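You operate a simulated robot arm through the tools that you are given. There is no shell and no other tool. Be economical: measure what you need, move in short steps, check, and stop when the job is done.

You run a simulated robot arm. Do the job below in one go: nothing can be reset, and whatever is moved stays where it is left.

Task
Add two measures of water, stir the paste fast and try it.
Fine: the lever ends at rest, the try comes out good; tins and feed slider stay.

It is judged by the outcome, as a careful person would: the job done as asked, and still so three seconds after it is handed in. It fails if anything else is knocked over, pushed out of place, dropped, spilled or broken.

Robot
A 6-joint arm with a two-finger parallel gripper on a trunk, on a base that drives. Base frame: it is fixed to the floor where the robot stands at the start and does not move with it; the origin is under the middle of the robot, x ahead of it, y to its left, z up. Readings come in m, degrees, newtons and seconds.
With the tool pointing down near the work surface it reaches from about 0.26 to 0.68 m from the robot's upright axis, wherever it stands. Its first joint turns from -166.0 to 166.0 degrees. Places, roughly: blue button marked water [0.5, 0, 0.9]; green button marked try [0.6, -0.2, 0.9]; knob marked stir [0.5, -0.1, 0.9]; lever with black grip [0.5, -0.2, 1]; machine marked mixer [0.7, -0.1, 0.6]; screen marked mixer [0.6, 0, 0.9]; slider marked feed [0.6, -0.3, 1]. Payload 1.57 kg.
The TCP is the grasp point between the finger pads, 0.03 m short of the fingertips. In the tool frame z runs along the fingers and y along their closing line. The gripper opens to 0.11 m. The fingers are 0.024 m wide and 0.012 m thick; the gripper's body (0.048 by 0.112 m) begins 0.078 m behind the TCP.
Orientation is told as [roll, pitch, yaw] about the base's x, y, z axes, in that order, counted from this pose: with the fingers straight down and closing along the base's y, the tool's x points along the base's -x, its y along +y and its z along -z.

Tools
- The arm moves only by the tool nudge_tool. Its argument "series" is a list of rows, each a list of 7 numbers: the shift along the base's x, y, z in units of 30 mm (1.0 is 30 mm), then the turn, a rotation vector about the base's x, y, z in units of 6 degrees (1.0 is 6 degrees), then the gripper command, from -1 (fully open) to 1 (shut), values between in proportion. In form: [[dx, dy, dz, rx, ry, rz, grip], ...]. A call has 1 to 20 rows; each row shifts and turns the commanded pose from where the row before left it. A call with a number of a shift or a turn outside -1 to 1 is refused whole. Each row takes 0.2 s and may step no farther than 0.05 m and 8.6 degrees from the row before; otherwise, or with a gripper value out of range, the whole call is refused. A pose out of reach is approached as far as the arm can. The call stops where the force on the tool passes 90 N (or 10 N more than at its start, if that is more) or the arm is blocked; 0.2 s more then pass. The fingers move at their own pace (about 0.108 m/s each) and stop on an object; they squeeze with about 38 N. The grip force told is the motor's: it shows also when the fingers shut on nothing. Time passes only in rows, and 0.2 s behind the last, so rows that do not move let the fingers close. The reply holds the time, the measured pose of the TCP, the force on the tool along the base axes, the opening and the grip force, in the units named above and with some noise, with the torque about the TCP (base axes, N m) and any sound that the robot's microphone picked up.
- Cameras (640 x 400 px; columns grow to the right, rows downward): "scene" is now at [0.0389, 0.0901, 1.7591]; the picture's right is [-0.65, -0.76, 0.00], its down [-0.55, 0.47, -0.69] and it looks along [0.52, -0.45, -0.73] (base axes); focal length 294 px, centre (320, 200). "wrist" rides on the gripper at [0.07, 0.016, -0.141] in the tool frame; the picture's right is [-0.23, 0.97, 0.00], its down [-0.86, -0.20, -0.48] and it looks along [-0.47, -0.11, 0.88] (tool axes); focal length 222 px, centre (320, 200). There is no depth. A picture from a camera that has moved, and an enlarged one, comes with that camera's place and axes in the base frame and with its lens.
- grab_frame(camera): a new picture of that camera. No time passes.
- move_column(by): slides the trunk up (or, below 0, down) by that many m; the arm and the scene camera ride with it, the base frame stays. It gives what a move gives, with no picture.
- steer(legs): drives the robot by 1 to 6 legs, each [ahead, left, turn to the left] in m, m and degrees, along the robot's own axes; the way and the turn of a leg run together, so that a leg with both is an arc; at most 1.5 m and 180 degrees a leg. The arm and the cameras ride along, it lands a little off, and it stops where it bumps. It gives what a move gives.
- aim_head(pan, tilt): turns the head with the scene camera to pan (to the left, within 120 degrees either way) and tilt (down, from -29 to 69), counted from straight ahead of the robot. It gives what a move gives.
- inspect(camera, box): a new picture of the part [left, top, right, bottom] of that camera's present view, enlarged. No time passes.
- sign_off(): hands the job in; it is judged then, once.

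Work in short steps. Places have to be worked out from the pictures, the camera data and where the tool is seen: move nearer, look again, correct. Check each grasp and each placing, and mend what went wrong. You have 120 turns and 98 pictures in all, those below and enlarged ones among them. Open the gripper and draw the arm clear of the work before you hand the job in, unless the task says otherwise; then end with one line.

The tools are called after ">>>" as name(argument=value, ...) on one line, values as JSON. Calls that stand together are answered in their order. nudge_tool: Moves the arm, as the interface text tells. Its arguments: {"type":"object","properties":{"series":{"type":"array","items":{"type":"array","items":{"type":"number"}}}},"required":["series"]} The other tools are called the same way: move_column (by) slides the trunk up or down; steer (legs) drives the base; aim_head (pan, tilt) turns the head that bears the scene camera; grab_frame (camera) takes a picture; inspect (camera, box) takes an enlarged picture of a part of a camera's view; sign_off () hands the job in.

At the start:

```text
time_s: 0.0
ee_pos: [0.324, -0.1776, 1.3197]
tool_rot: [0.0, 0.0, -0.1]
wrist_force: [0.6, 0.1, -0.3]
wrist_torque: [-0.01, 0.02, -0.04]
grip_width: 0.1101
finger_force: 0.0
trunk travel left (down, up): [-0.35, 0.24]
robot x, y, heading: [-0.0019, -0.0022, 0.5]
head pan, tilt: [-40.4, 46.6]
```

scene: 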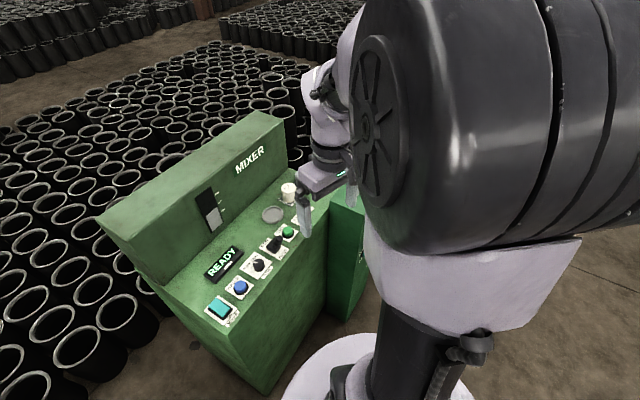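
wrist: 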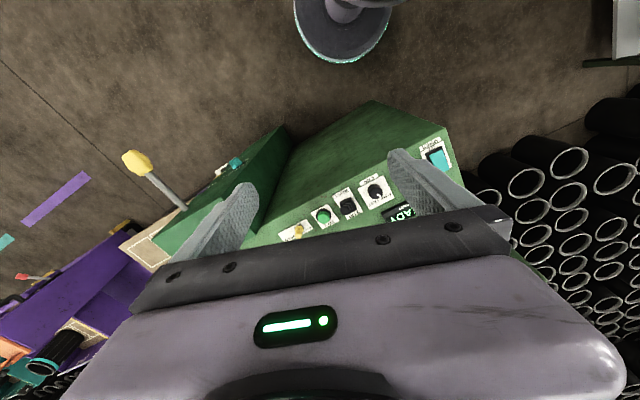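

The picture shows a mixer console with several controls. I look at the panel enlarged to read the labels.

>>> inspect(camera="scene", box=[180, 160, 340, 330])

>>> inspect(camera="wrist", box=[80, 120, 480, 320])

```text
2.35 times, centred on (260, 245) of scene
camera zoom: at [0.0389, 0.0901, 1.7591], right [-0.65, -0.76, 0.0], down [-0.55, 0.47, -0.69], along [0.52, -0.45, -0.73], focal length 692 px, centre (461, 94)
```

zoom: 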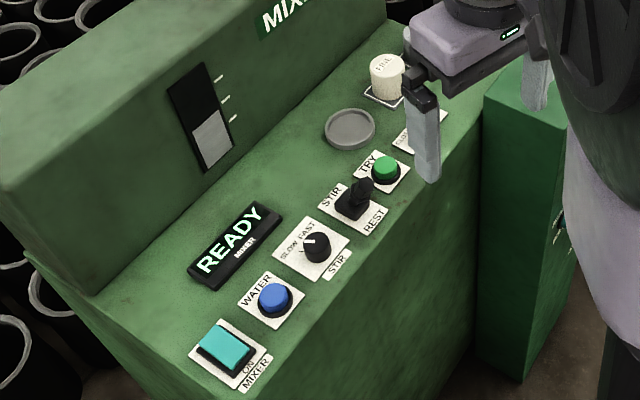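

```text
1.60 times, centred on (280, 220) of wrist
camera zoom: at [0.2547, -0.1601, 1.4614], right [0.23, 0.97, 0.0], down [0.86, -0.2, 0.48], along [0.47, -0.11, -0.88], focal length 355 px, centre (384, 168)
```

zoom: 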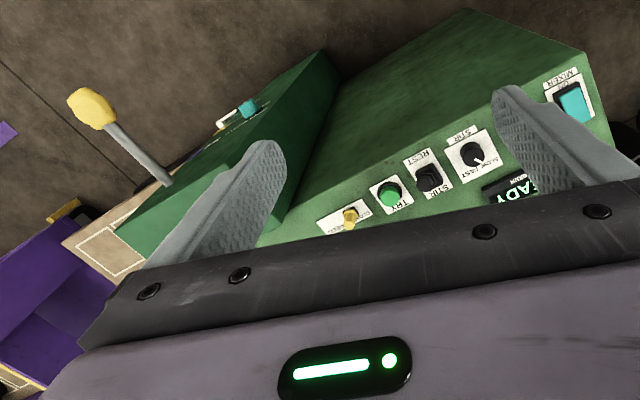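

I triangulate the panel's controls at z≈0.93, in a row running roughly along (0.31,-0.95), so the machine is yawed about 18°. I move closer and align the tool for a better wrist view.

>>> nudge_tool(series=[[1, 0.6, -1, 0, 0, 0.75, -1], [1, 0.6, -1, 0, 0, 0.75, -1], [1, 0.6, -1, 0, 0, 0.75, -1], [1, 0.6, -1, 0, 0, 0.75, -1], [0, 0, 0, 0, 0, 0, 0]])

>>> grab_frame(camera="wrist")

>>> grab_frame(camera="scene")

```text
time_s: 1.2
ee_pos: [0.4427, -0.1063, 1.201]
tool_rot: [0.0, -0.1, 18.0]
wrist_force: [-0.7, 0.1, 0.3]
wrist_torque: [0.01, -0.02, 0.0]
grip_width: 0.055
finger_force: 0.1
trunk travel left (down, up): [-0.35, 0.24]
robot x, y, heading: [0.0022, 0.0032, 0.0]
head pan, tilt: [-40.4, 46.6]
```

```text
93 pictures are left
camera wrist: at [0.3721, -0.1106, 1.3428], right [-0.09, 1.0, 0.0], down [0.87, 0.07, 0.48], along [0.48, 0.04, -0.88], focal length 222 px, centre (320, 200)
```

wrist: 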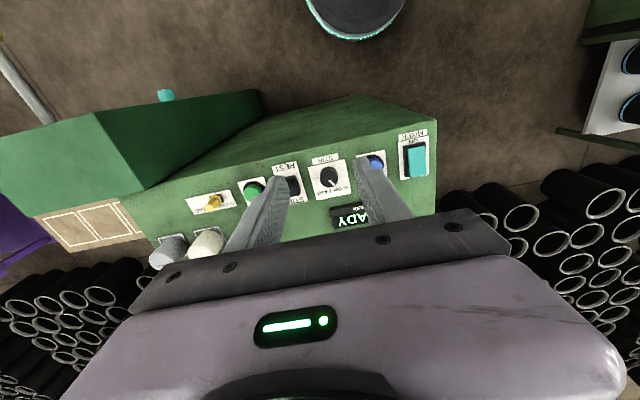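

```text
92 pictures are left
camera scene: at [0.0377, 0.0898, 1.7592], right [-0.65, -0.76, 0.0], down [-0.55, 0.47, -0.69], along [0.52, -0.45, -0.73], focal length 294 px, centre (320, 200)
```

scene: 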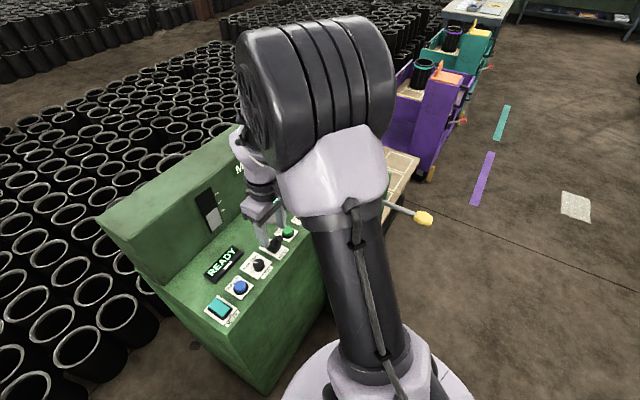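

Good view of the panel. I enlarge it to read the knob and labels.

>>> inspect(camera="wrist", box=[140, 110, 440, 280])

>>> inspect(camera="scene", box=[190, 180, 310, 330])

```text
2.13 times, centred on (290, 195) of wrist
camera zoom: at [0.3721, -0.1106, 1.3428], right [-0.09, 1.0, 0.0], down [0.87, 0.07, 0.48], along [0.48, 0.04, -0.88], focal length 474 px, centre (384, 211)
```

zoom: 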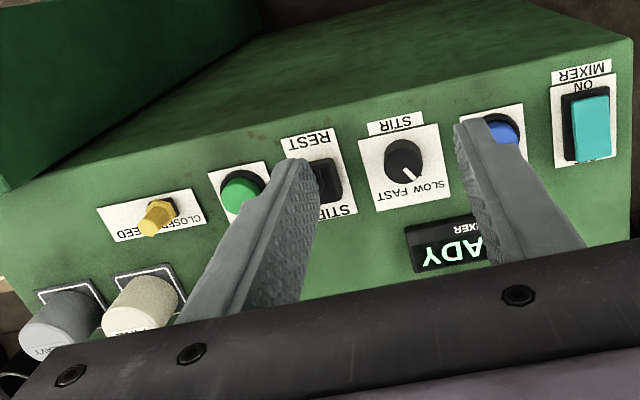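

```text
2.67 times, centred on (250, 255) of scene
camera zoom: at [0.0377, 0.0898, 1.7592], right [-0.65, -0.76, 0.0], down [-0.55, 0.47, -0.69], along [0.52, -0.45, -0.73], focal length 784 px, centre (507, 53)
```

zoom: 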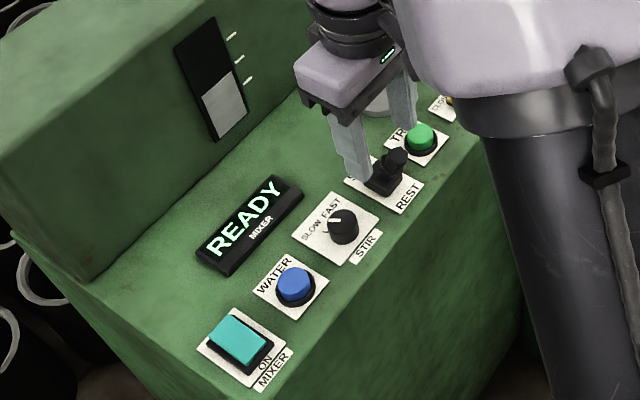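

The knob points at SLOW, the screen reads READY, and the lever is at REST. I put water at about (0.507,0.004) and the knob at about (0.536,-0.082). I shut the fingers and move over the water button.

>>> nudge_tool(series=[[0.535, 0.92, 0, 0, 0, 0.04, 1], [0.535, 0.92, 0, 0, 0, 0.04, 1], [0.535, 0.92, 0, 0, 0, 0.04, 1], [0.535, 0.92, 0, 0, 0, 0.04, 1], [0, 0, -1, 0, 0, 0, 1], [0, 0, -1, 0, 0, 0, 1], [0, 0, -1, 0, 0, 0, 1], [0, 0, -1, 0, 0, 0, 1], [0, 0, -1, 0, 0, 0, 1], [0, 0, -1, 0, 0, 0, 1]])

>>> grab_frame(camera="wrist")

>>> inspect(camera="scene", box=[180, 180, 340, 340])

```text
time_s: 3.4
ee_pos: [0.5085, 0.0056, 1.0198]
tool_rot: [0.0, 0.0, 19.0]
wrist_force: [-0.9, 0.3, 0.0]
wrist_torque: [0.01, 0.0, 0.02]
grip_width: 0.0
finger_force: 21.5
trunk travel left (down, up): [-0.35, 0.24]
robot x, y, heading: [-0.0017, -0.0015, 0.1]
head pan, tilt: [-40.4, 46.6]
```

```text
89 pictures are left
camera wrist: at [0.4388, -0.0008, 1.161], right [-0.1, 0.99, 0.0], down [0.87, 0.09, 0.48], along [0.48, 0.05, -0.88], focal length 222 px, centre (320, 200)
```

wrist: 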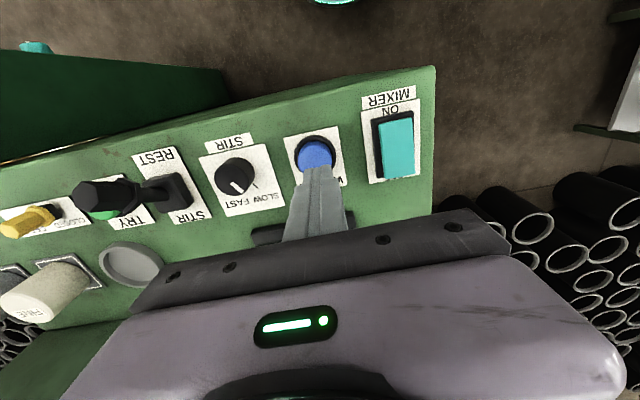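

```text
2.50 times, centred on (260, 260) of scene
camera zoom: at [0.0396, 0.0902, 1.7591], right [-0.65, -0.76, 0.0], down [-0.55, 0.47, -0.69], along [0.52, -0.45, -0.73], focal length 735 px, centre (470, 50)
```

zoom: 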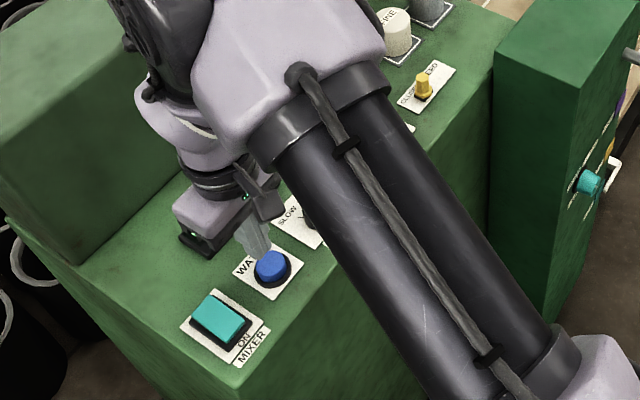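

The wrist view puts the button at (0.508,0.002), right under the fingertip. I go down to just above it.

>>> nudge_tool(series=[[0, -0.1, -0.7, 0, 0, 0, 1], [0, 0, -0.6, 0, 0, 0, 1]])

>>> inspect(camera="wrist", box=[200, 80, 440, 280])

>>> inspect(camera="scene", box=[200, 240, 300, 320])

```text
time_s: 4.0
ee_pos: [0.5089, 0.0019, 0.9801]
tool_rot: [-0.2, -0.1, 19.1]
wrist_force: [3.0, -0.5, 5.5]
wrist_torque: [0.0, -0.03, 0.0]
grip_width: 0.0
finger_force: 21.3
trunk travel left (down, up): [-0.35, 0.24]
robot x, y, heading: [0.0021, -0.0011, -0.0]
head pan, tilt: [-40.4, 46.6]
heard: click
```

```text
2.00 times, centred on (320, 180) of wrist
camera zoom: at [0.4385, -0.0045, 1.1222], right [-0.1, 0.99, 0.0], down [0.87, 0.09, 0.48], along [0.48, 0.05, -0.88], focal length 444 px, centre (320, 240)
```

zoom: 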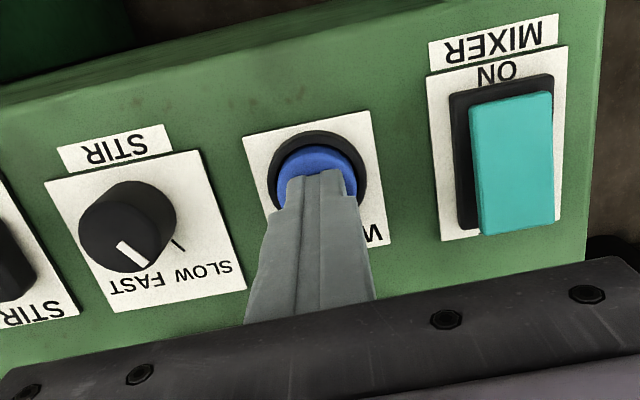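

```text
5.00 times, centred on (250, 280) of scene
camera zoom: at [0.038, 0.0901, 1.7592], right [-0.65, -0.76, 0.0], down [-0.55, 0.47, -0.69], along [0.52, -0.45, -0.73], focal length 1470 px, centre (670, -200)
```

zoom: 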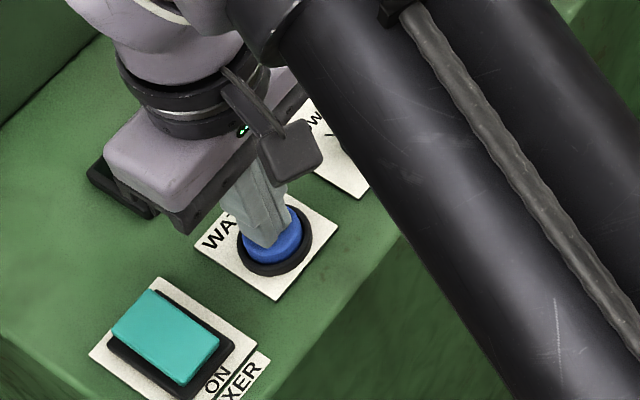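

A click came already with the fingertip at z≈0.95, so one press was counted. I lift and check the screen before pressing again.

>>> nudge_tool(series=[[0, 0, 0.7, 0, 0, 0, 1], [0, 0, 0.6, 0, 0, 0, 1]])

>>> grab_frame(camera="scene")

>>> inspect(camera="wrist", box=[160, 100, 360, 260])

```text
time_s: 4.6
ee_pos: [0.5083, 0.0019, 1.0206]
tool_rot: [-0.1, 0.0, 19.0]
wrist_force: [-0.8, -0.7, -0.4]
wrist_torque: [0.0, -0.01, 0.01]
grip_width: 0.0
finger_force: 21.2
trunk travel left (down, up): [-0.35, 0.24]
robot x, y, heading: [-0.002, -0.0011, -0.4]
head pan, tilt: [-40.4, 46.6]
```

```text
85 pictures are left
camera scene: at [0.0389, 0.0901, 1.7591], right [-0.65, -0.76, 0.0], down [-0.55, 0.47, -0.69], along [0.52, -0.45, -0.73], focal length 294 px, centre (320, 200)
```

scene: 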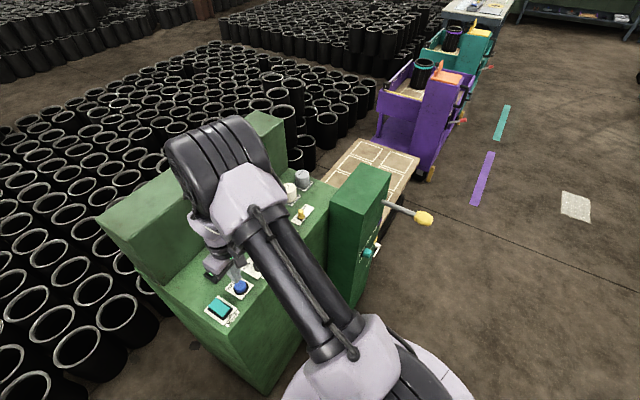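

```text
2.50 times, centred on (260, 180) of wrist
camera zoom: at [0.4379, -0.004, 1.162], right [-0.1, 0.99, 0.0], down [0.87, 0.09, 0.48], along [0.48, 0.05, -0.88], focal length 555 px, centre (470, 250)
```

zoom: 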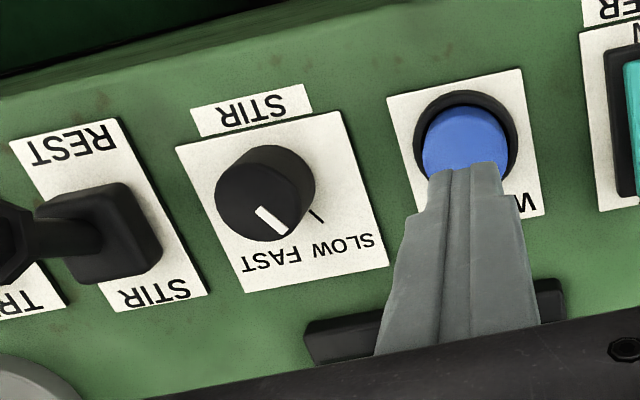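

The knob's pointer is on the SLOW side. The screen is hidden by the hand, so I back off to look at it before the second press.

>>> nudge_tool(series=[[-0.3, 0.5, 1, 0, 0, 0, 1], [-0.8, 1, 1, 0, 0, 0, 1], [-0.8, 1, 1, 0, 0, 0, 1]])

>>> inspect(camera="scene", box=[160, 170, 340, 340])

>>> grab_frame(camera="wrist")

```text
time_s: 5.4
ee_pos: [0.4492, 0.0772, 1.1122]
tool_rot: [0.0, 0.0, 18.9]
wrist_force: [0.5, 0.5, -0.2]
wrist_torque: [0.01, -0.04, 0.03]
grip_width: 0.0
finger_force: 21.3
trunk travel left (down, up): [-0.35, 0.24]
robot x, y, heading: [-0.0007, 0.0006, -0.0]
head pan, tilt: [-40.4, 46.6]
```

```text
2.35 times, centred on (250, 255) of scene
camera zoom: at [0.0371, 0.091, 1.7592], right [-0.65, -0.76, 0.0], down [-0.55, 0.47, -0.69], along [0.52, -0.45, -0.73], focal length 692 px, centre (485, 71)
```

zoom: 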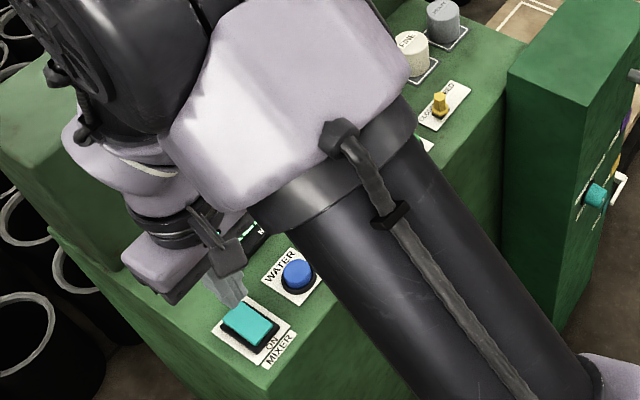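

```text
82 pictures are left
camera wrist: at [0.3786, 0.0717, 1.2528], right [-0.1, 0.99, 0.0], down [0.87, 0.09, 0.48], along [0.48, 0.05, -0.88], focal length 222 px, centre (320, 200)
```

wrist: 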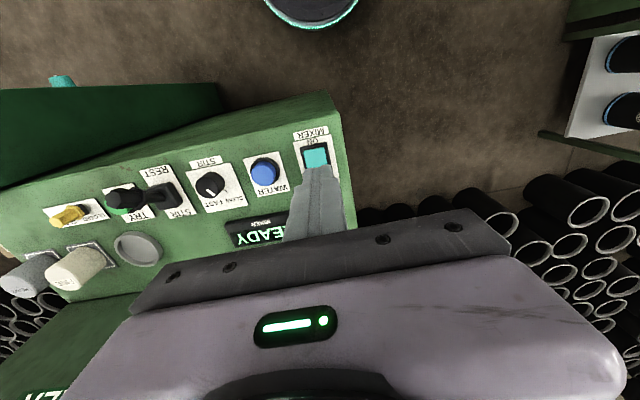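

The screen still seems to say READY. I enlarge it for small marks.

>>> inspect(camera="wrist", box=[140, 130, 320, 260])

```text
3.08 times, centred on (230, 195) of wrist
camera zoom: at [0.3786, 0.0717, 1.2528], right [-0.1, 0.99, 0.0], down [0.87, 0.09, 0.48], along [0.48, 0.05, -0.88], focal length 684 px, centre (597, 215)
```

zoom: 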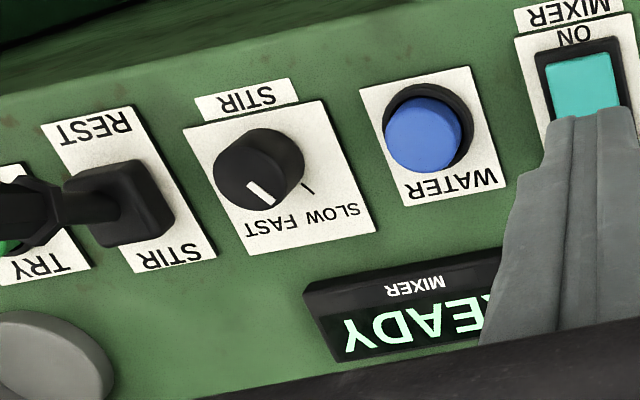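

Still READY, one click heard. I return and press a second time the same way, then lift.

>>> nudge_tool(series=[[0.8, -1, -1, 0, 0, 0, 1], [0.8, -1, -1, 0, 0, 0, 1], [0.3, -0.5, -1, 0, 0, 0, 1], [0, 0, -0.5, 0, 0, 0, 1], [0, 0, -0.4, 0, 0, 0, 1], [0, 0, -0.4, 0, 0, 0, 1]])

```text
time_s: 6.8
ee_pos: [0.5079, 0.0008, 0.9814]
tool_rot: [0.0, -0.1, 19.0]
wrist_force: [1.2, -0.6, 4.4]
wrist_torque: [-0.05, -0.01, -0.01]
grip_width: 0.0
finger_force: 21.2
trunk travel left (down, up): [-0.35, 0.24]
robot x, y, heading: [-0.0021, -0.0004, -0.4]
head pan, tilt: [-40.4, 46.6]
heard: click
```

Second click heard: two measures. Now I lift, open partly and move over the knob at about (0.532,-0.076).

>>> nudge_tool(series=[[0, 0, 1, 0, 0, 0, 1], [0, 0, 1, 0, 0, 0, 1], [0, 0, 1, 0, 0, 0, 0], [0.4, -1, 0, 0, 0, 0, -0.3], [0.4, -1, 0, 0, 0, 0, -0.3], [0, -0.57, 0, 0, 0, 0, -0.3]])

>>> grab_frame(camera="wrist")

```text
time_s: 8.2
ee_pos: [0.5317, -0.0757, 1.0706]
tool_rot: [-0.1, -0.1, 19.0]
wrist_force: [0.8, -0.1, 0.1]
wrist_torque: [0.02, 0.04, 0.01]
grip_width: 0.0716
finger_force: 0.2
trunk travel left (down, up): [-0.35, 0.24]
robot x, y, heading: [-0.0013, 0.0007, 0.1]
head pan, tilt: [-40.4, 46.6]
```

```text
80 pictures are left
camera wrist: at [0.4611, -0.0816, 1.2117], right [-0.1, 0.99, 0.0], down [0.87, 0.09, 0.48], along [0.48, 0.05, -0.88], focal length 222 px, centre (320, 200)
```

wrist: 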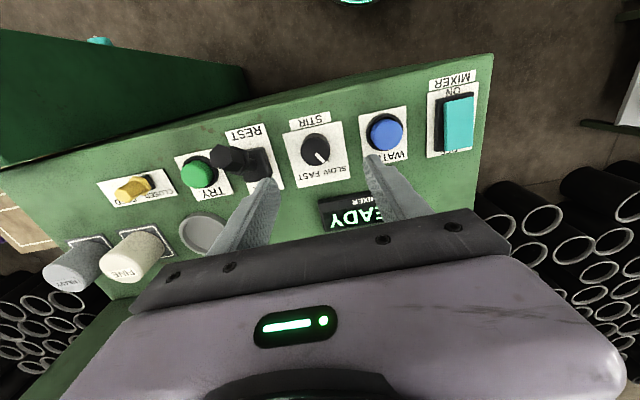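

Knob centre works out at (0.534,-0.0785). I zoom on the knob to judge its pointer angle.

>>> inspect(camera="wrist", box=[270, 110, 370, 200])

```text
4.44 times, centred on (320, 155) of wrist
camera zoom: at [0.4611, -0.0816, 1.2117], right [-0.1, 0.99, 0.0], down [0.87, 0.09, 0.48], along [0.48, 0.05, -0.88], focal length 987 px, centre (320, 400)
```

zoom: 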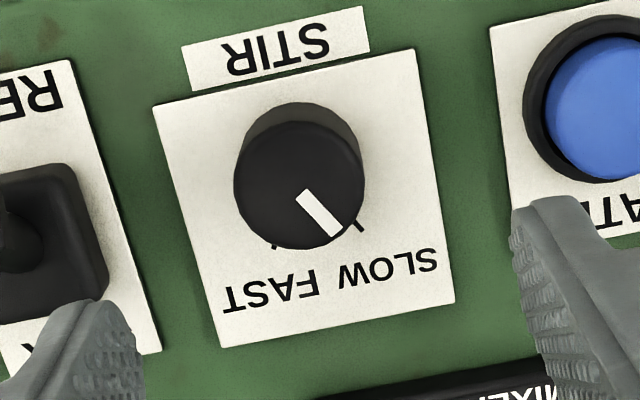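

The pointer is at SLOW, about 60° counterclockwise of the FAST tick. I centre over the knob, turn +30°, and lower around it.

>>> nudge_tool(series=[[0.08, -0.1, 0, 0, 0, 1, -0.3], [0, 0, 0, 0, 0, 1, -0.3], [0, 0, 0, 0, 0, 1, -0.3], [0, 0, 0, 0, 0, 1, -0.3], [0, 0, 0, 0, 0, 1, -0.3], [0, 0, -1, 0, 0, 0, -0.3], [0, 0, -1, 0, 0, 0, -0.3], [0, 0, -0.9, 0, 0, 0, -0.3]])

>>> grab_frame(camera="wrist")

>>> inspect(camera="scene", box=[200, 200, 340, 320])

```text
time_s: 10.0
ee_pos: [0.5354, -0.0776, 0.9834]
tool_rot: [0.0, 0.0, 49.0]
wrist_force: [0.3, -0.2, -0.9]
wrist_torque: [0.03, 0.03, 0.0]
grip_width: 0.0712
finger_force: 0.1
trunk travel left (down, up): [-0.35, 0.24]
robot x, y, heading: [-0.0035, 0.0002, -0.2]
head pan, tilt: [-40.4, 46.6]
```

```text
78 pictures are left
camera wrist: at [0.4776, -0.1178, 1.1243], right [-0.59, 0.81, 0.0], down [0.71, 0.51, 0.48], along [0.39, 0.28, -0.88], focal length 222 px, centre (320, 200)
```

wrist: 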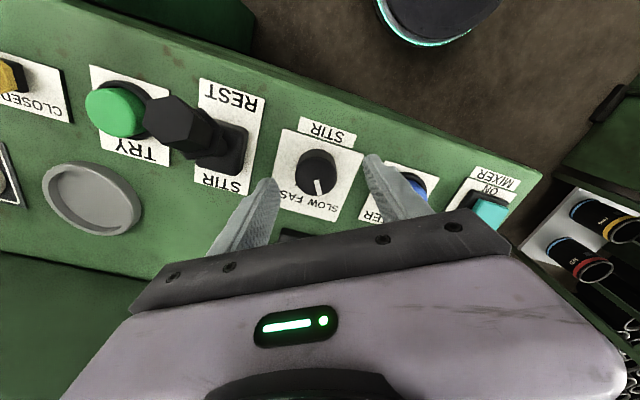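

```text
3.33 times, centred on (270, 260) of scene
camera zoom: at [0.0396, 0.0901, 1.7591], right [-0.65, -0.76, 0.0], down [-0.55, 0.47, -0.69], along [0.52, -0.45, -0.73], focal length 980 px, centre (487, 0)
```

zoom: 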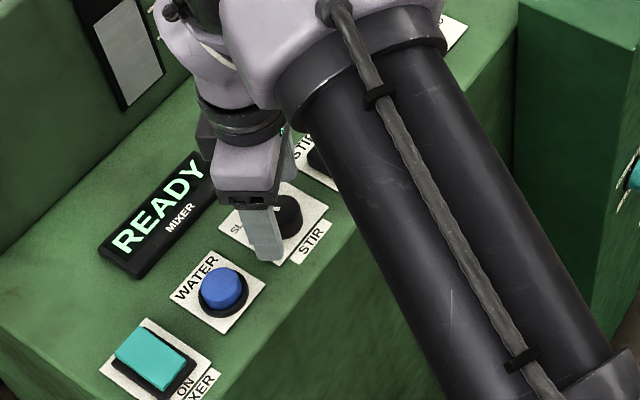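

The fingers straddle the knob well. I shift slightly, lower 8 mm more and close on it.

>>> nudge_tool(series=[[-0.07, -0.1, -0.27, 0, 0, 0, -0.3], [0, 0, 0, 0, 0, 0, 0.3], [0, 0, 0, 0, 0, 0, 1], [0, 0, 0, 0, 0, 0, 1], [0, 0, 0, 0, 0, 0, 1]])

>>> grab_frame(camera="wrist")

```text
time_s: 11.2
ee_pos: [0.533, -0.0826, 0.9766]
tool_rot: [0.1, -0.1, 49.0]
wrist_force: [13.1, -12.7, 3.6]
wrist_torque: [-0.36, -0.34, -0.08]
grip_width: 0.0345
finger_force: 42.0
trunk travel left (down, up): [-0.35, 0.24]
robot x, y, heading: [0.002, 0.003, -0.3]
head pan, tilt: [-40.4, 46.6]
```

```text
76 pictures are left
camera wrist: at [0.4765, -0.123, 1.1165], right [-0.59, 0.81, 0.0], down [0.71, 0.51, 0.48], along [0.39, 0.28, -0.88], focal length 222 px, centre (320, 200)
```

wrist: 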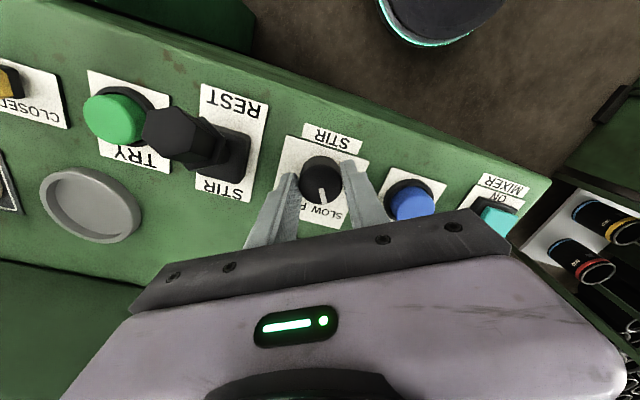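

Knob gripped (34.5 mm), with a sideways load that says I'm slightly off; I ease toward it and start turning clockwise.

>>> nudge_tool(series=[[0.06, -0.06, 0, 0, 0, 0, 1], [0, 0, 0, 0, 0, -1, 1], [0, 0, 0, 0, 0, -1, 1], [0, 0, 0, 0, 0, -1, 1], [0, 0, 0, 0, 0, -1, 1]])

>>> inspect(camera="wrist", box=[240, 110, 400, 250])

```text
time_s: 12.4
ee_pos: [0.5331, -0.0818, 0.9755]
tool_rot: [0.0, 0.2, 24.9]
wrist_force: [0.4, 10.5, -3.5]
wrist_torque: [0.35, -0.45, 0.03]
grip_width: 0.0345
finger_force: 42.0
trunk travel left (down, up): [-0.35, 0.24]
robot x, y, heading: [-0.0001, -0.0023, 0.2]
head pan, tilt: [-40.4, 46.6]
```

```text
2.86 times, centred on (320, 180) of wrist
camera zoom: at [0.4645, -0.0948, 1.1167], right [-0.2, 0.98, 0.0], down [0.86, 0.18, 0.48], along [0.47, 0.1, -0.88], focal length 635 px, centre (320, 257)
```

zoom: 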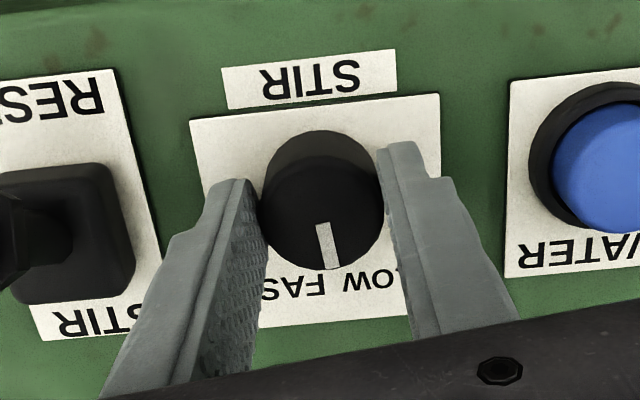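

The knob turns with the fingers, now midway. I continue another 36°.

>>> nudge_tool(series=[[0, 0.02, 0, 0, 0, -1, 1], [0, 0, 0, 0, 0, -1, 1], [0, 0, 0, 0, 0, -1, 1], [0, 0, 0, 0, 0, -1, 1], [0, 0, 0, 0, 0, -1, 1], [0, 0, 0, 0, 0, -1, 1]])

>>> inspect(camera="wrist", box=[240, 110, 400, 250])

```text
time_s: 13.8
ee_pos: [0.5338, -0.081, 0.9756]
tool_rot: [-0.2, 0.2, -11.2]
wrist_force: [-10.0, 18.1, -17.7]
wrist_torque: [1.1, 0.94, 0.31]
grip_width: 0.0348
finger_force: 42.2
trunk travel left (down, up): [-0.35, 0.24]
robot x, y, heading: [0.0026, -0.0017, -0.1]
head pan, tilt: [-40.4, 46.6]
```

```text
2.86 times, centred on (320, 180) of wrist
camera zoom: at [0.4693, -0.0495, 1.1168], right [0.41, 0.91, 0.0], down [0.8, -0.36, 0.48], along [0.43, -0.2, -0.88], focal length 635 px, centre (320, 257)
```

zoom: 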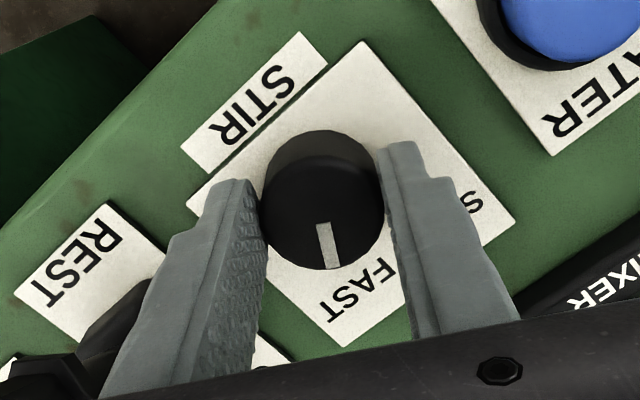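

Torque is rising, likely near the stop, and the pointer is by FAST. I release, rise and look.

>>> nudge_tool(series=[[0, 0, 0, 0, 0, 0, 0.3], [0, 0, 0, 0, 0, 0, -0.3], [0, 0, 0, 0, 0, 0, -0.3], [0, 0, 1, 0, 0, 0, -0.3], [0, 0, 1, 0, 0, 0, -0.3], [0, 0, 1, 0, 0, 1, -0.3], [0, 0, 0, 0, 0, 1, -0.3], [0, 0, 0, 0, 0, 1, -0.3], [0, 0, 0, 0, 0, 1, -0.3], [0, 0, 0, 0, 0, 1, -0.3]])

>>> grab_frame(camera="wrist")

>>> inspect(camera="wrist", box=[270, 110, 370, 200])

```text
time_s: 16.0
ee_pos: [0.5345, -0.0828, 1.0668]
tool_rot: [-0.1, -0.1, 19.0]
wrist_force: [0.3, 0.4, -0.3]
wrist_torque: [0.01, 0.04, 0.01]
grip_width: 0.0716
finger_force: 0.1
trunk travel left (down, up): [-0.35, 0.24]
robot x, y, heading: [-0.0023, 0.0027, 0.2]
head pan, tilt: [-40.4, 46.6]
```

```text
73 pictures are left
camera wrist: at [0.4638, -0.0884, 1.2073], right [-0.1, 0.99, 0.0], down [0.87, 0.09, 0.48], along [0.48, 0.05, -0.88], focal length 222 px, centre (320, 200)
```

wrist: 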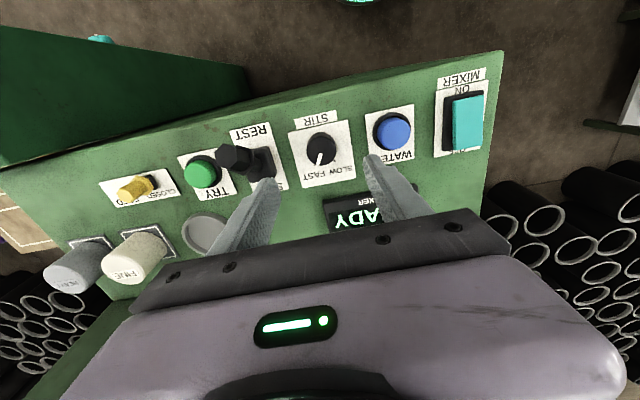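

```text
4.44 times, centred on (320, 155) of wrist
camera zoom: at [0.4638, -0.0884, 1.2073], right [-0.1, 0.99, 0.0], down [0.87, 0.09, 0.48], along [0.48, 0.05, -0.88], focal length 987 px, centre (320, 400)
```

zoom: 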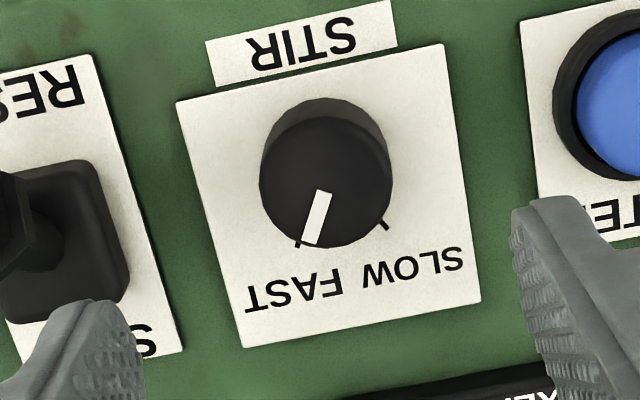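

The knob now points at FAST. The lever's grip triangulates to about (0.539,-0.162,1.0), leaning toward the operator (REST). I move above it at a safe height and look.

>>> nudge_tool(series=[[0, 0, 0.7, 0, 0, 0, -0.3], [0.05, -0.9, 0, 0, 0, 0, -0.3], [0.05, -0.9, 0, 0, 0, 0, -0.3], [0.05, -0.84, 0, 0, 0, 0, -0.3]])

>>> grab_frame(camera="wrist")

>>> inspect(camera="scene", box=[200, 180, 340, 300])

```text
time_s: 17.0
ee_pos: [0.539, -0.1613, 1.0875]
tool_rot: [0.0, 0.0, 19.0]
wrist_force: [0.4, 0.1, -0.1]
wrist_torque: [0.0, 0.06, 0.03]
grip_width: 0.0716
finger_force: 0.1
trunk travel left (down, up): [-0.35, 0.24]
robot x, y, heading: [-0.0027, 0.0005, 0.1]
head pan, tilt: [-40.4, 46.6]
```

```text
71 pictures are left
camera wrist: at [0.4687, -0.1685, 1.2278], right [-0.1, 0.99, 0.0], down [0.87, 0.09, 0.48], along [0.48, 0.05, -0.88], focal length 222 px, centre (320, 200)
```

wrist: 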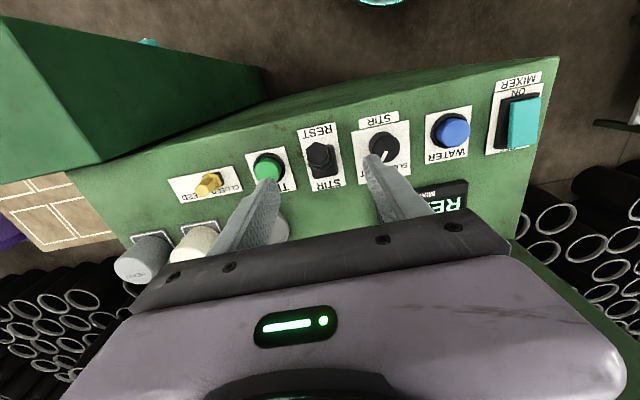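

```text
3.33 times, centred on (270, 240) of scene
camera zoom: at [0.0392, 0.0891, 1.7591], right [-0.65, -0.76, 0.0], down [-0.55, 0.47, -0.69], along [0.52, -0.44, -0.73], focal length 980 px, centre (487, 67)
```

zoom: 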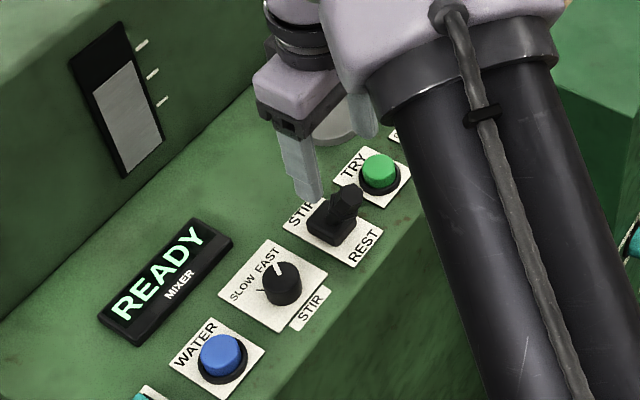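

The grip lies exactly between the fingers; the back gauge rose, confirming water was added. I lower around the grip and close.

>>> nudge_tool(series=[[0, 0, -1, 0, 0, 0, -0.3], [0, 0, -1, 0, 0, 0, -0.3], [0, 0, -0.6, 0, 0, 0, -0.3], [0, 0, 0, 0, 0, 0, 0.2], [0, 0, 0, 0, 0, 0, 0.6], [0, 0, 0, 0, 0, 0, 0.6]])

>>> grab_frame(camera="wrist")

>>> inspect(camera="scene", box=[200, 180, 340, 300])

```text
time_s: 18.4
ee_pos: [0.5384, -0.1628, 1.0093]
tool_rot: [0.0, 0.0, 19.0]
wrist_force: [1.7, -3.3, 1.0]
wrist_torque: [-0.11, -0.06, -0.02]
grip_width: 0.0259
finger_force: 1.8
trunk travel left (down, up): [-0.35, 0.24]
robot x, y, heading: [0.0018, -0.0006, 0.0]
head pan, tilt: [-40.4, 46.6]
```

```text
69 pictures are left
camera wrist: at [0.4687, -0.1686, 1.1499], right [-0.1, 0.99, 0.0], down [0.87, 0.09, 0.48], along [0.48, 0.05, -0.88], focal length 222 px, centre (320, 200)
```

wrist: 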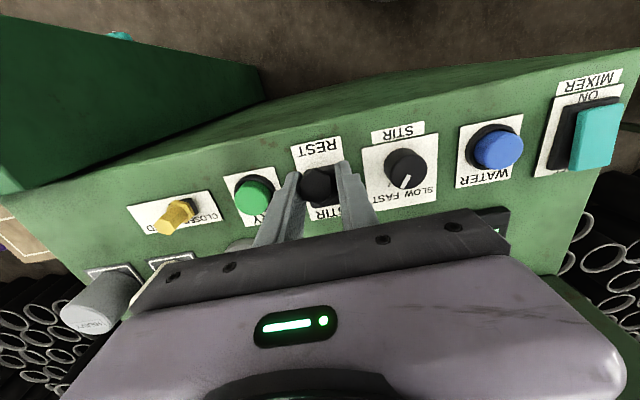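

```text
3.33 times, centred on (270, 240) of scene
camera zoom: at [0.0391, 0.0893, 1.7592], right [-0.65, -0.76, 0.0], down [-0.55, 0.47, -0.69], along [0.52, -0.45, -0.73], focal length 980 px, centre (487, 67)
```

zoom: 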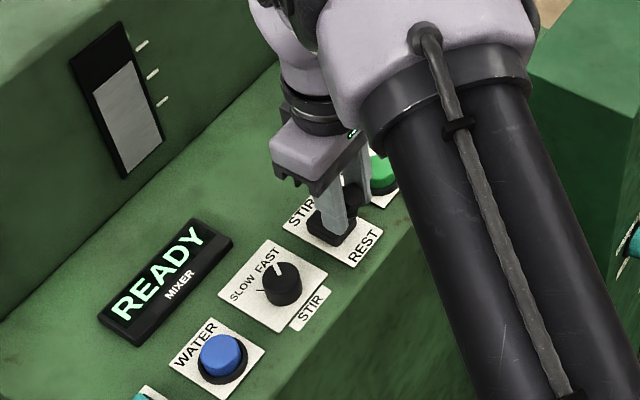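

Grip caught (26 mm). I push the lever toward STIR along (0.945,0.326) in an arc.

>>> nudge_tool(series=[[0, 0, 0, 0, 0, 0, 1], [0.36, 0.125, 0.12, 0, 0, 0, 1], [0.36, 0.125, 0.04, 0, 0, 0, 1], [0.36, 0.125, -0.04, 0, 0, 0, 1], [0.36, 0.125, -0.12, 0, 0, 0, 1]])

>>> inspect(camera="scene", box=[200, 180, 340, 300])

>>> grab_frame(camera="wrist")

```text
time_s: 19.6
ee_pos: [0.5858, -0.1476, 1.0105]
tool_rot: [-0.1, -0.3, 19.0]
wrist_force: [10.0, -20.0, 13.0]
wrist_torque: [0.24, 0.23, 0.24]
grip_width: 0.0208
finger_force: 34.7
trunk travel left (down, up): [-0.35, 0.24]
robot x, y, heading: [-0.0013, -0.0007, -0.1]
head pan, tilt: [-40.4, 46.6]
```

```text
3.33 times, centred on (270, 240) of scene
camera zoom: at [0.0409, 0.0875, 1.7593], right [-0.65, -0.76, 0.0], down [-0.55, 0.47, -0.69], along [0.52, -0.44, -0.73], focal length 980 px, centre (487, 67)
```

zoom: 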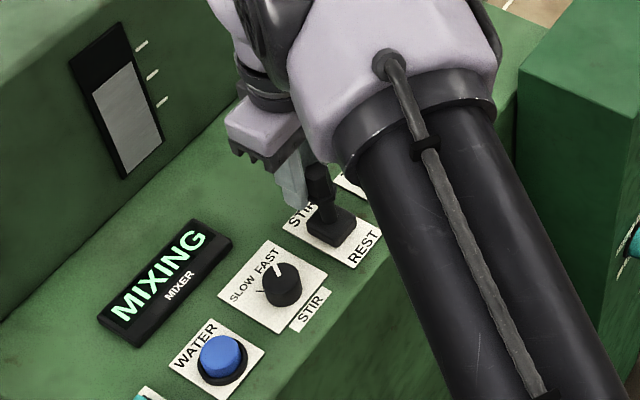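

```text
66 pictures are left
camera wrist: at [0.5144, -0.1541, 1.1506], right [-0.1, 0.99, 0.0], down [0.87, 0.09, 0.48], along [0.48, 0.05, -0.88], focal length 222 px, centre (320, 200)
```

wrist: 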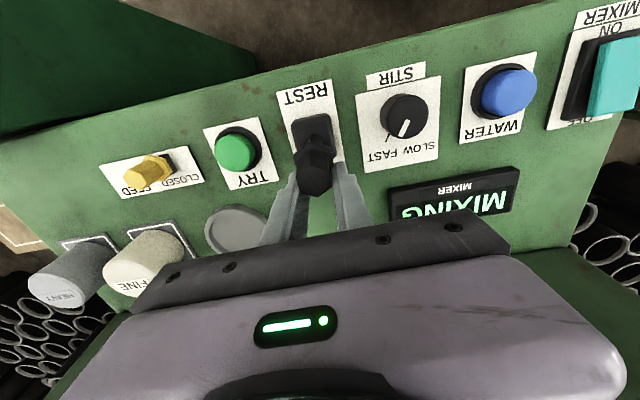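

The screen says MIXING; the fingers slid a little ahead of the grip. I open slightly so as not to press on it, and watch.

>>> nudge_tool(series=[[0, 0, 0, 0, 0, 0, 0.3], [0, 0, 0, 0, 0, 0, 0.3]])

>>> grab_frame(camera="wrist")

```text
time_s: 20.2
ee_pos: [0.5814, -0.1451, 1.0096]
tool_rot: [0.0, 0.0, 18.9]
wrist_force: [0.6, -0.2, 0.0]
wrist_torque: [0.01, -0.04, -0.03]
grip_width: 0.0384
finger_force: 0.1
trunk travel left (down, up): [-0.35, 0.24]
robot x, y, heading: [0.0015, -0.0022, 0.2]
head pan, tilt: [-40.4, 46.6]
```

```text
65 pictures are left
camera wrist: at [0.5114, -0.1515, 1.1502], right [-0.1, 0.99, 0.0], down [0.87, 0.09, 0.48], along [0.48, 0.05, -0.88], focal length 222 px, centre (320, 200)
```

wrist: 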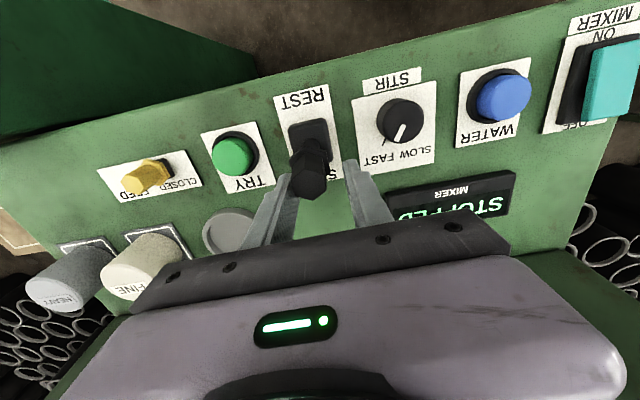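

The screen now reads STOPPED. I look more closely at the lever and the screen.

>>> inspect(camera="scene", box=[200, 180, 340, 300])

>>> inspect(camera="wrist", box=[230, 60, 530, 240])

```text
3.33 times, centred on (270, 240) of scene
camera zoom: at [0.0387, 0.0907, 1.7591], right [-0.65, -0.76, 0.0], down [-0.55, 0.47, -0.69], along [0.52, -0.45, -0.73], focal length 980 px, centre (487, 67)
```

zoom: 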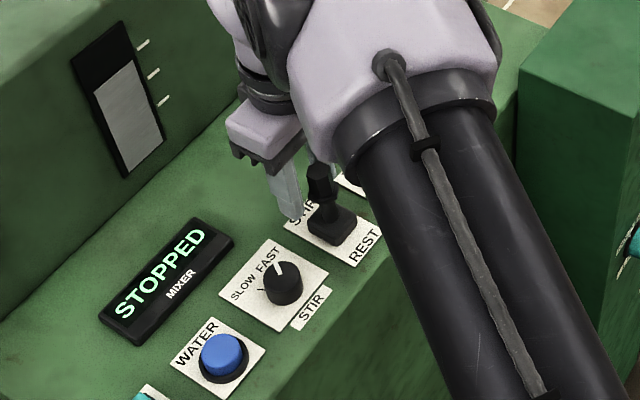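

```text
2.13 times, centred on (380, 150) of wrist
camera zoom: at [0.5114, -0.1515, 1.1502], right [-0.1, 0.99, 0.0], down [0.87, 0.09, 0.48], along [0.48, 0.05, -0.88], focal length 474 px, centre (192, 307)
```

zoom: 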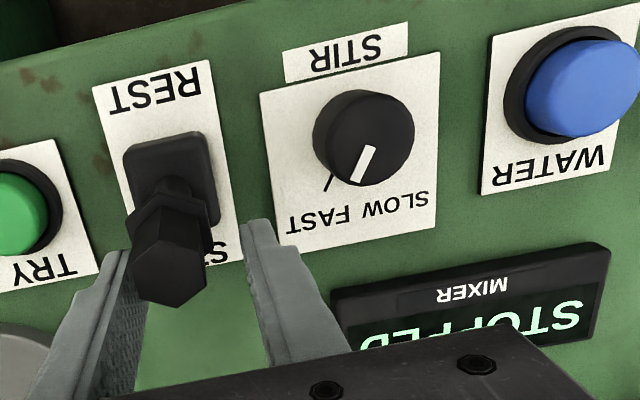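

The grip is now at about (0.575,-0.153), not fully over to STIR, so it slid out of STIR and the mixer stopped. I re-centre the fingers on the grip, close, and push fully forward.

>>> nudge_tool(series=[[-0.2, -0.23, 0, 0, 0, 0, 0.3], [0, 0, 0, 0, 0, 0, 1], [0, 0, 0, 0, 0, 0, 1]])

>>> grab_frame(camera="wrist")

```text
time_s: 21.0
ee_pos: [0.5753, -0.1513, 1.0094]
tool_rot: [0.0, -0.1, 19.0]
wrist_force: [-1.5, 8.0, 0.5]
wrist_torque: [0.54, 0.11, 0.02]
grip_width: 0.0238
finger_force: 35.9
trunk travel left (down, up): [-0.35, 0.24]
robot x, y, heading: [-0.0001, 0.0013, 0.2]
head pan, tilt: [-40.4, 46.6]
```

```text
62 pictures are left
camera wrist: at [0.505, -0.1577, 1.1508], right [-0.1, 0.99, 0.0], down [0.87, 0.09, 0.48], along [0.48, 0.05, -0.88], focal length 222 px, centre (320, 200)
```

wrist: 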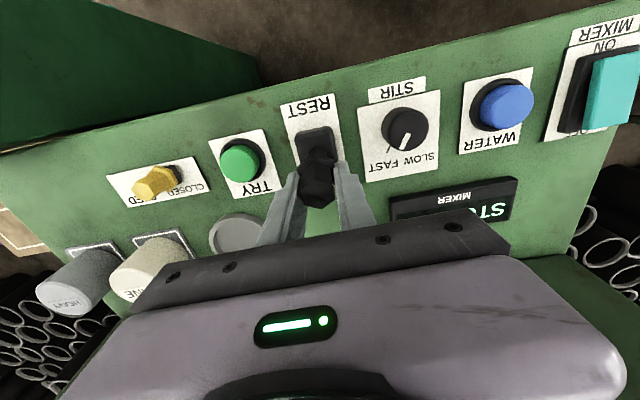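

Grip held centred. I push forward in small steps and watch the force and screen.

>>> nudge_tool(series=[[0.25, 0.08, -0.03, 0, 0, 0, 1], [0.25, 0.08, -0.05, 0, 0, 0, 1]])

>>> inspect(camera="scene", box=[200, 180, 340, 300])

```text
time_s: 21.6
ee_pos: [0.5885, -0.1476, 1.0076]
tool_rot: [0.0, 0.0, 18.8]
wrist_force: [-15.5, 10.8, -1.8]
wrist_torque: [-0.09, 0.72, -0.25]
grip_width: 0.0237
finger_force: 35.7
trunk travel left (down, up): [-0.35, 0.24]
robot x, y, heading: [-0.0004, -0.0017, -0.1]
head pan, tilt: [-40.4, 46.6]
```

```text
3.33 times, centred on (270, 240) of scene
camera zoom: at [0.0361, 0.0919, 1.759], right [-0.65, -0.76, 0.0], down [-0.55, 0.47, -0.69], along [0.52, -0.45, -0.73], focal length 980 px, centre (487, 67)
```

zoom: 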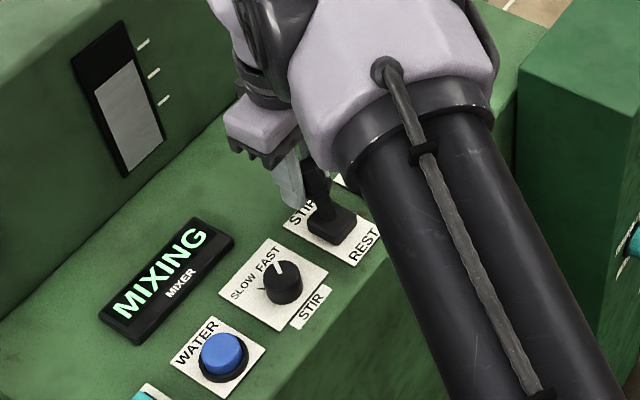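

MIXING again, with the lever at its stop and held. I hold still and watch the screen.

>>> nudge_tool(series=[[0, 0, 0, 0, 0, 0, 1], [0, 0, 0, 0, 0, 0, 1], [0, 0, 0, 0, 0, 0, 1], [0, 0, 0, 0, 0, 0, 1], [0, 0, 0, 0, 0, 0, 1]])

>>> inspect(camera="scene", box=[200, 180, 340, 300])

```text
time_s: 22.8
ee_pos: [0.5888, -0.1474, 1.0075]
tool_rot: [0.0, 0.0, 19.0]
wrist_force: [-22.2, 15.0, -14.3]
wrist_torque: [0.03, 0.65, -0.2]
grip_width: 0.0239
finger_force: 36.1
trunk travel left (down, up): [-0.35, 0.24]
robot x, y, heading: [-0.0042, 0.0008, 0.2]
head pan, tilt: [-40.4, 46.6]
```

```text
3.33 times, centred on (270, 240) of scene
camera zoom: at [0.0369, 0.0923, 1.7589], right [-0.65, -0.76, 0.0], down [-0.55, 0.47, -0.69], along [0.52, -0.45, -0.73], focal length 980 px, centre (487, 67)
```

zoom: 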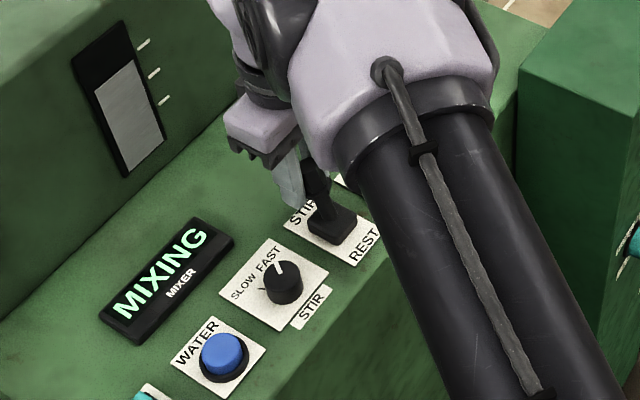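

Still MIXING. I keep waiting while holding the lever.

>>> nudge_tool(series=[[0, 0, 0, 0, 0, 0, 1], [0, 0, 0, 0, 0, 0, 1], [0, 0, 0, 0, 0, 0, 1], [0, 0, 0, 0, 0, 0, 1], [0, 0, 0, 0, 0, 0, 1], [0, 0, 0, 0, 0, 0, 1], [0, 0, 0, 0, 0, 0, 1]])

>>> inspect(camera="scene", box=[200, 180, 340, 300])

```text
time_s: 24.4
ee_pos: [0.5894, -0.1478, 1.0078]
tool_rot: [0.0, -0.1, 19.1]
wrist_force: [-22.0, 19.7, -20.5]
wrist_torque: [0.09, 0.41, -0.26]
grip_width: 0.0236
finger_force: 35.4
trunk travel left (down, up): [-0.35, 0.24]
robot x, y, heading: [0.0021, 0.0043, 0.2]
head pan, tilt: [-40.4, 46.6]
```

```text
3.33 times, centred on (270, 240) of scene
camera zoom: at [0.0376, 0.0929, 1.7589], right [-0.65, -0.76, 0.0], down [-0.55, 0.47, -0.69], along [0.52, -0.45, -0.73], focal length 980 px, centre (487, 67)
```

zoom: 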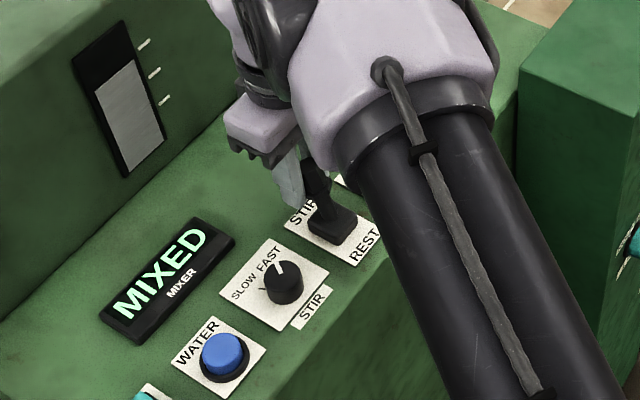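

The screen says MIXED. I pull the lever back to REST along the same arc.

>>> nudge_tool(series=[[-0.36, -0.115, 0.1, 0, 0, 0, 1], [-0.36, -0.115, 0.05, 0, 0, 0, 1], [-0.36, -0.115, 0, 0, 0, 0, 1], [-0.36, -0.115, -0.04, 0, 0, 0, 1], [-0.3, -0.1, -0.08, 0, 0, 0, 1]])

>>> inspect(camera="scene", box=[200, 180, 340, 300])

>>> grab_frame(camera="wrist")

```text
time_s: 25.6
ee_pos: [0.5394, -0.1631, 1.0079]
tool_rot: [-0.1, 0.1, 19.0]
wrist_force: [9.6, 26.1, -2.3]
wrist_torque: [-0.24, -1.09, -0.36]
grip_width: 0.0236
finger_force: 36.0
trunk travel left (down, up): [-0.35, 0.24]
robot x, y, heading: [0.0018, 0.0005, 0.1]
head pan, tilt: [-40.4, 46.6]
```

```text
3.33 times, centred on (270, 240) of scene
camera zoom: at [0.0405, 0.0945, 1.7588], right [-0.65, -0.76, 0.0], down [-0.55, 0.47, -0.69], along [0.52, -0.45, -0.73], focal length 980 px, centre (487, 67)
```

zoom: 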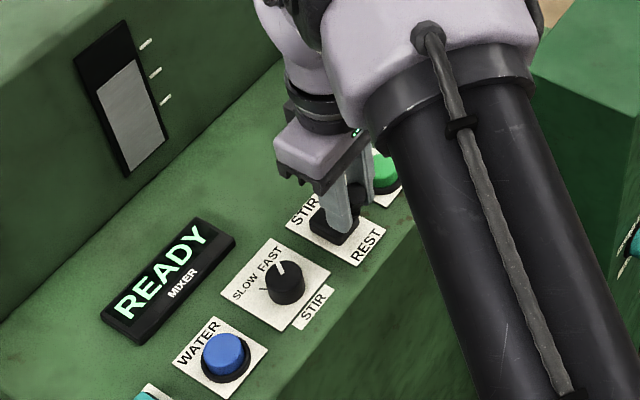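

```text
57 pictures are left
camera wrist: at [0.4692, -0.169, 1.149], right [-0.1, 0.99, 0.0], down [0.87, 0.09, 0.48], along [0.48, 0.05, -0.88], focal length 222 px, centre (320, 200)
```

wrist: 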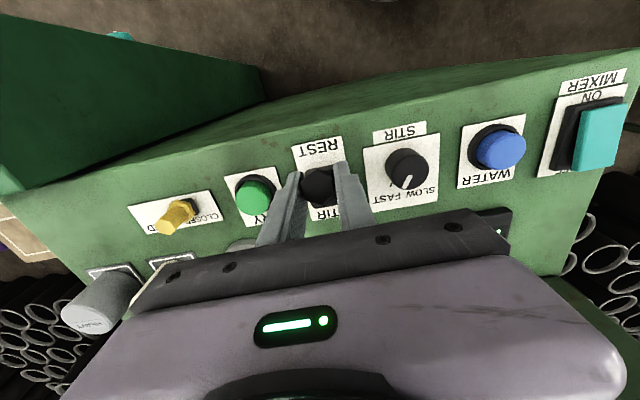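

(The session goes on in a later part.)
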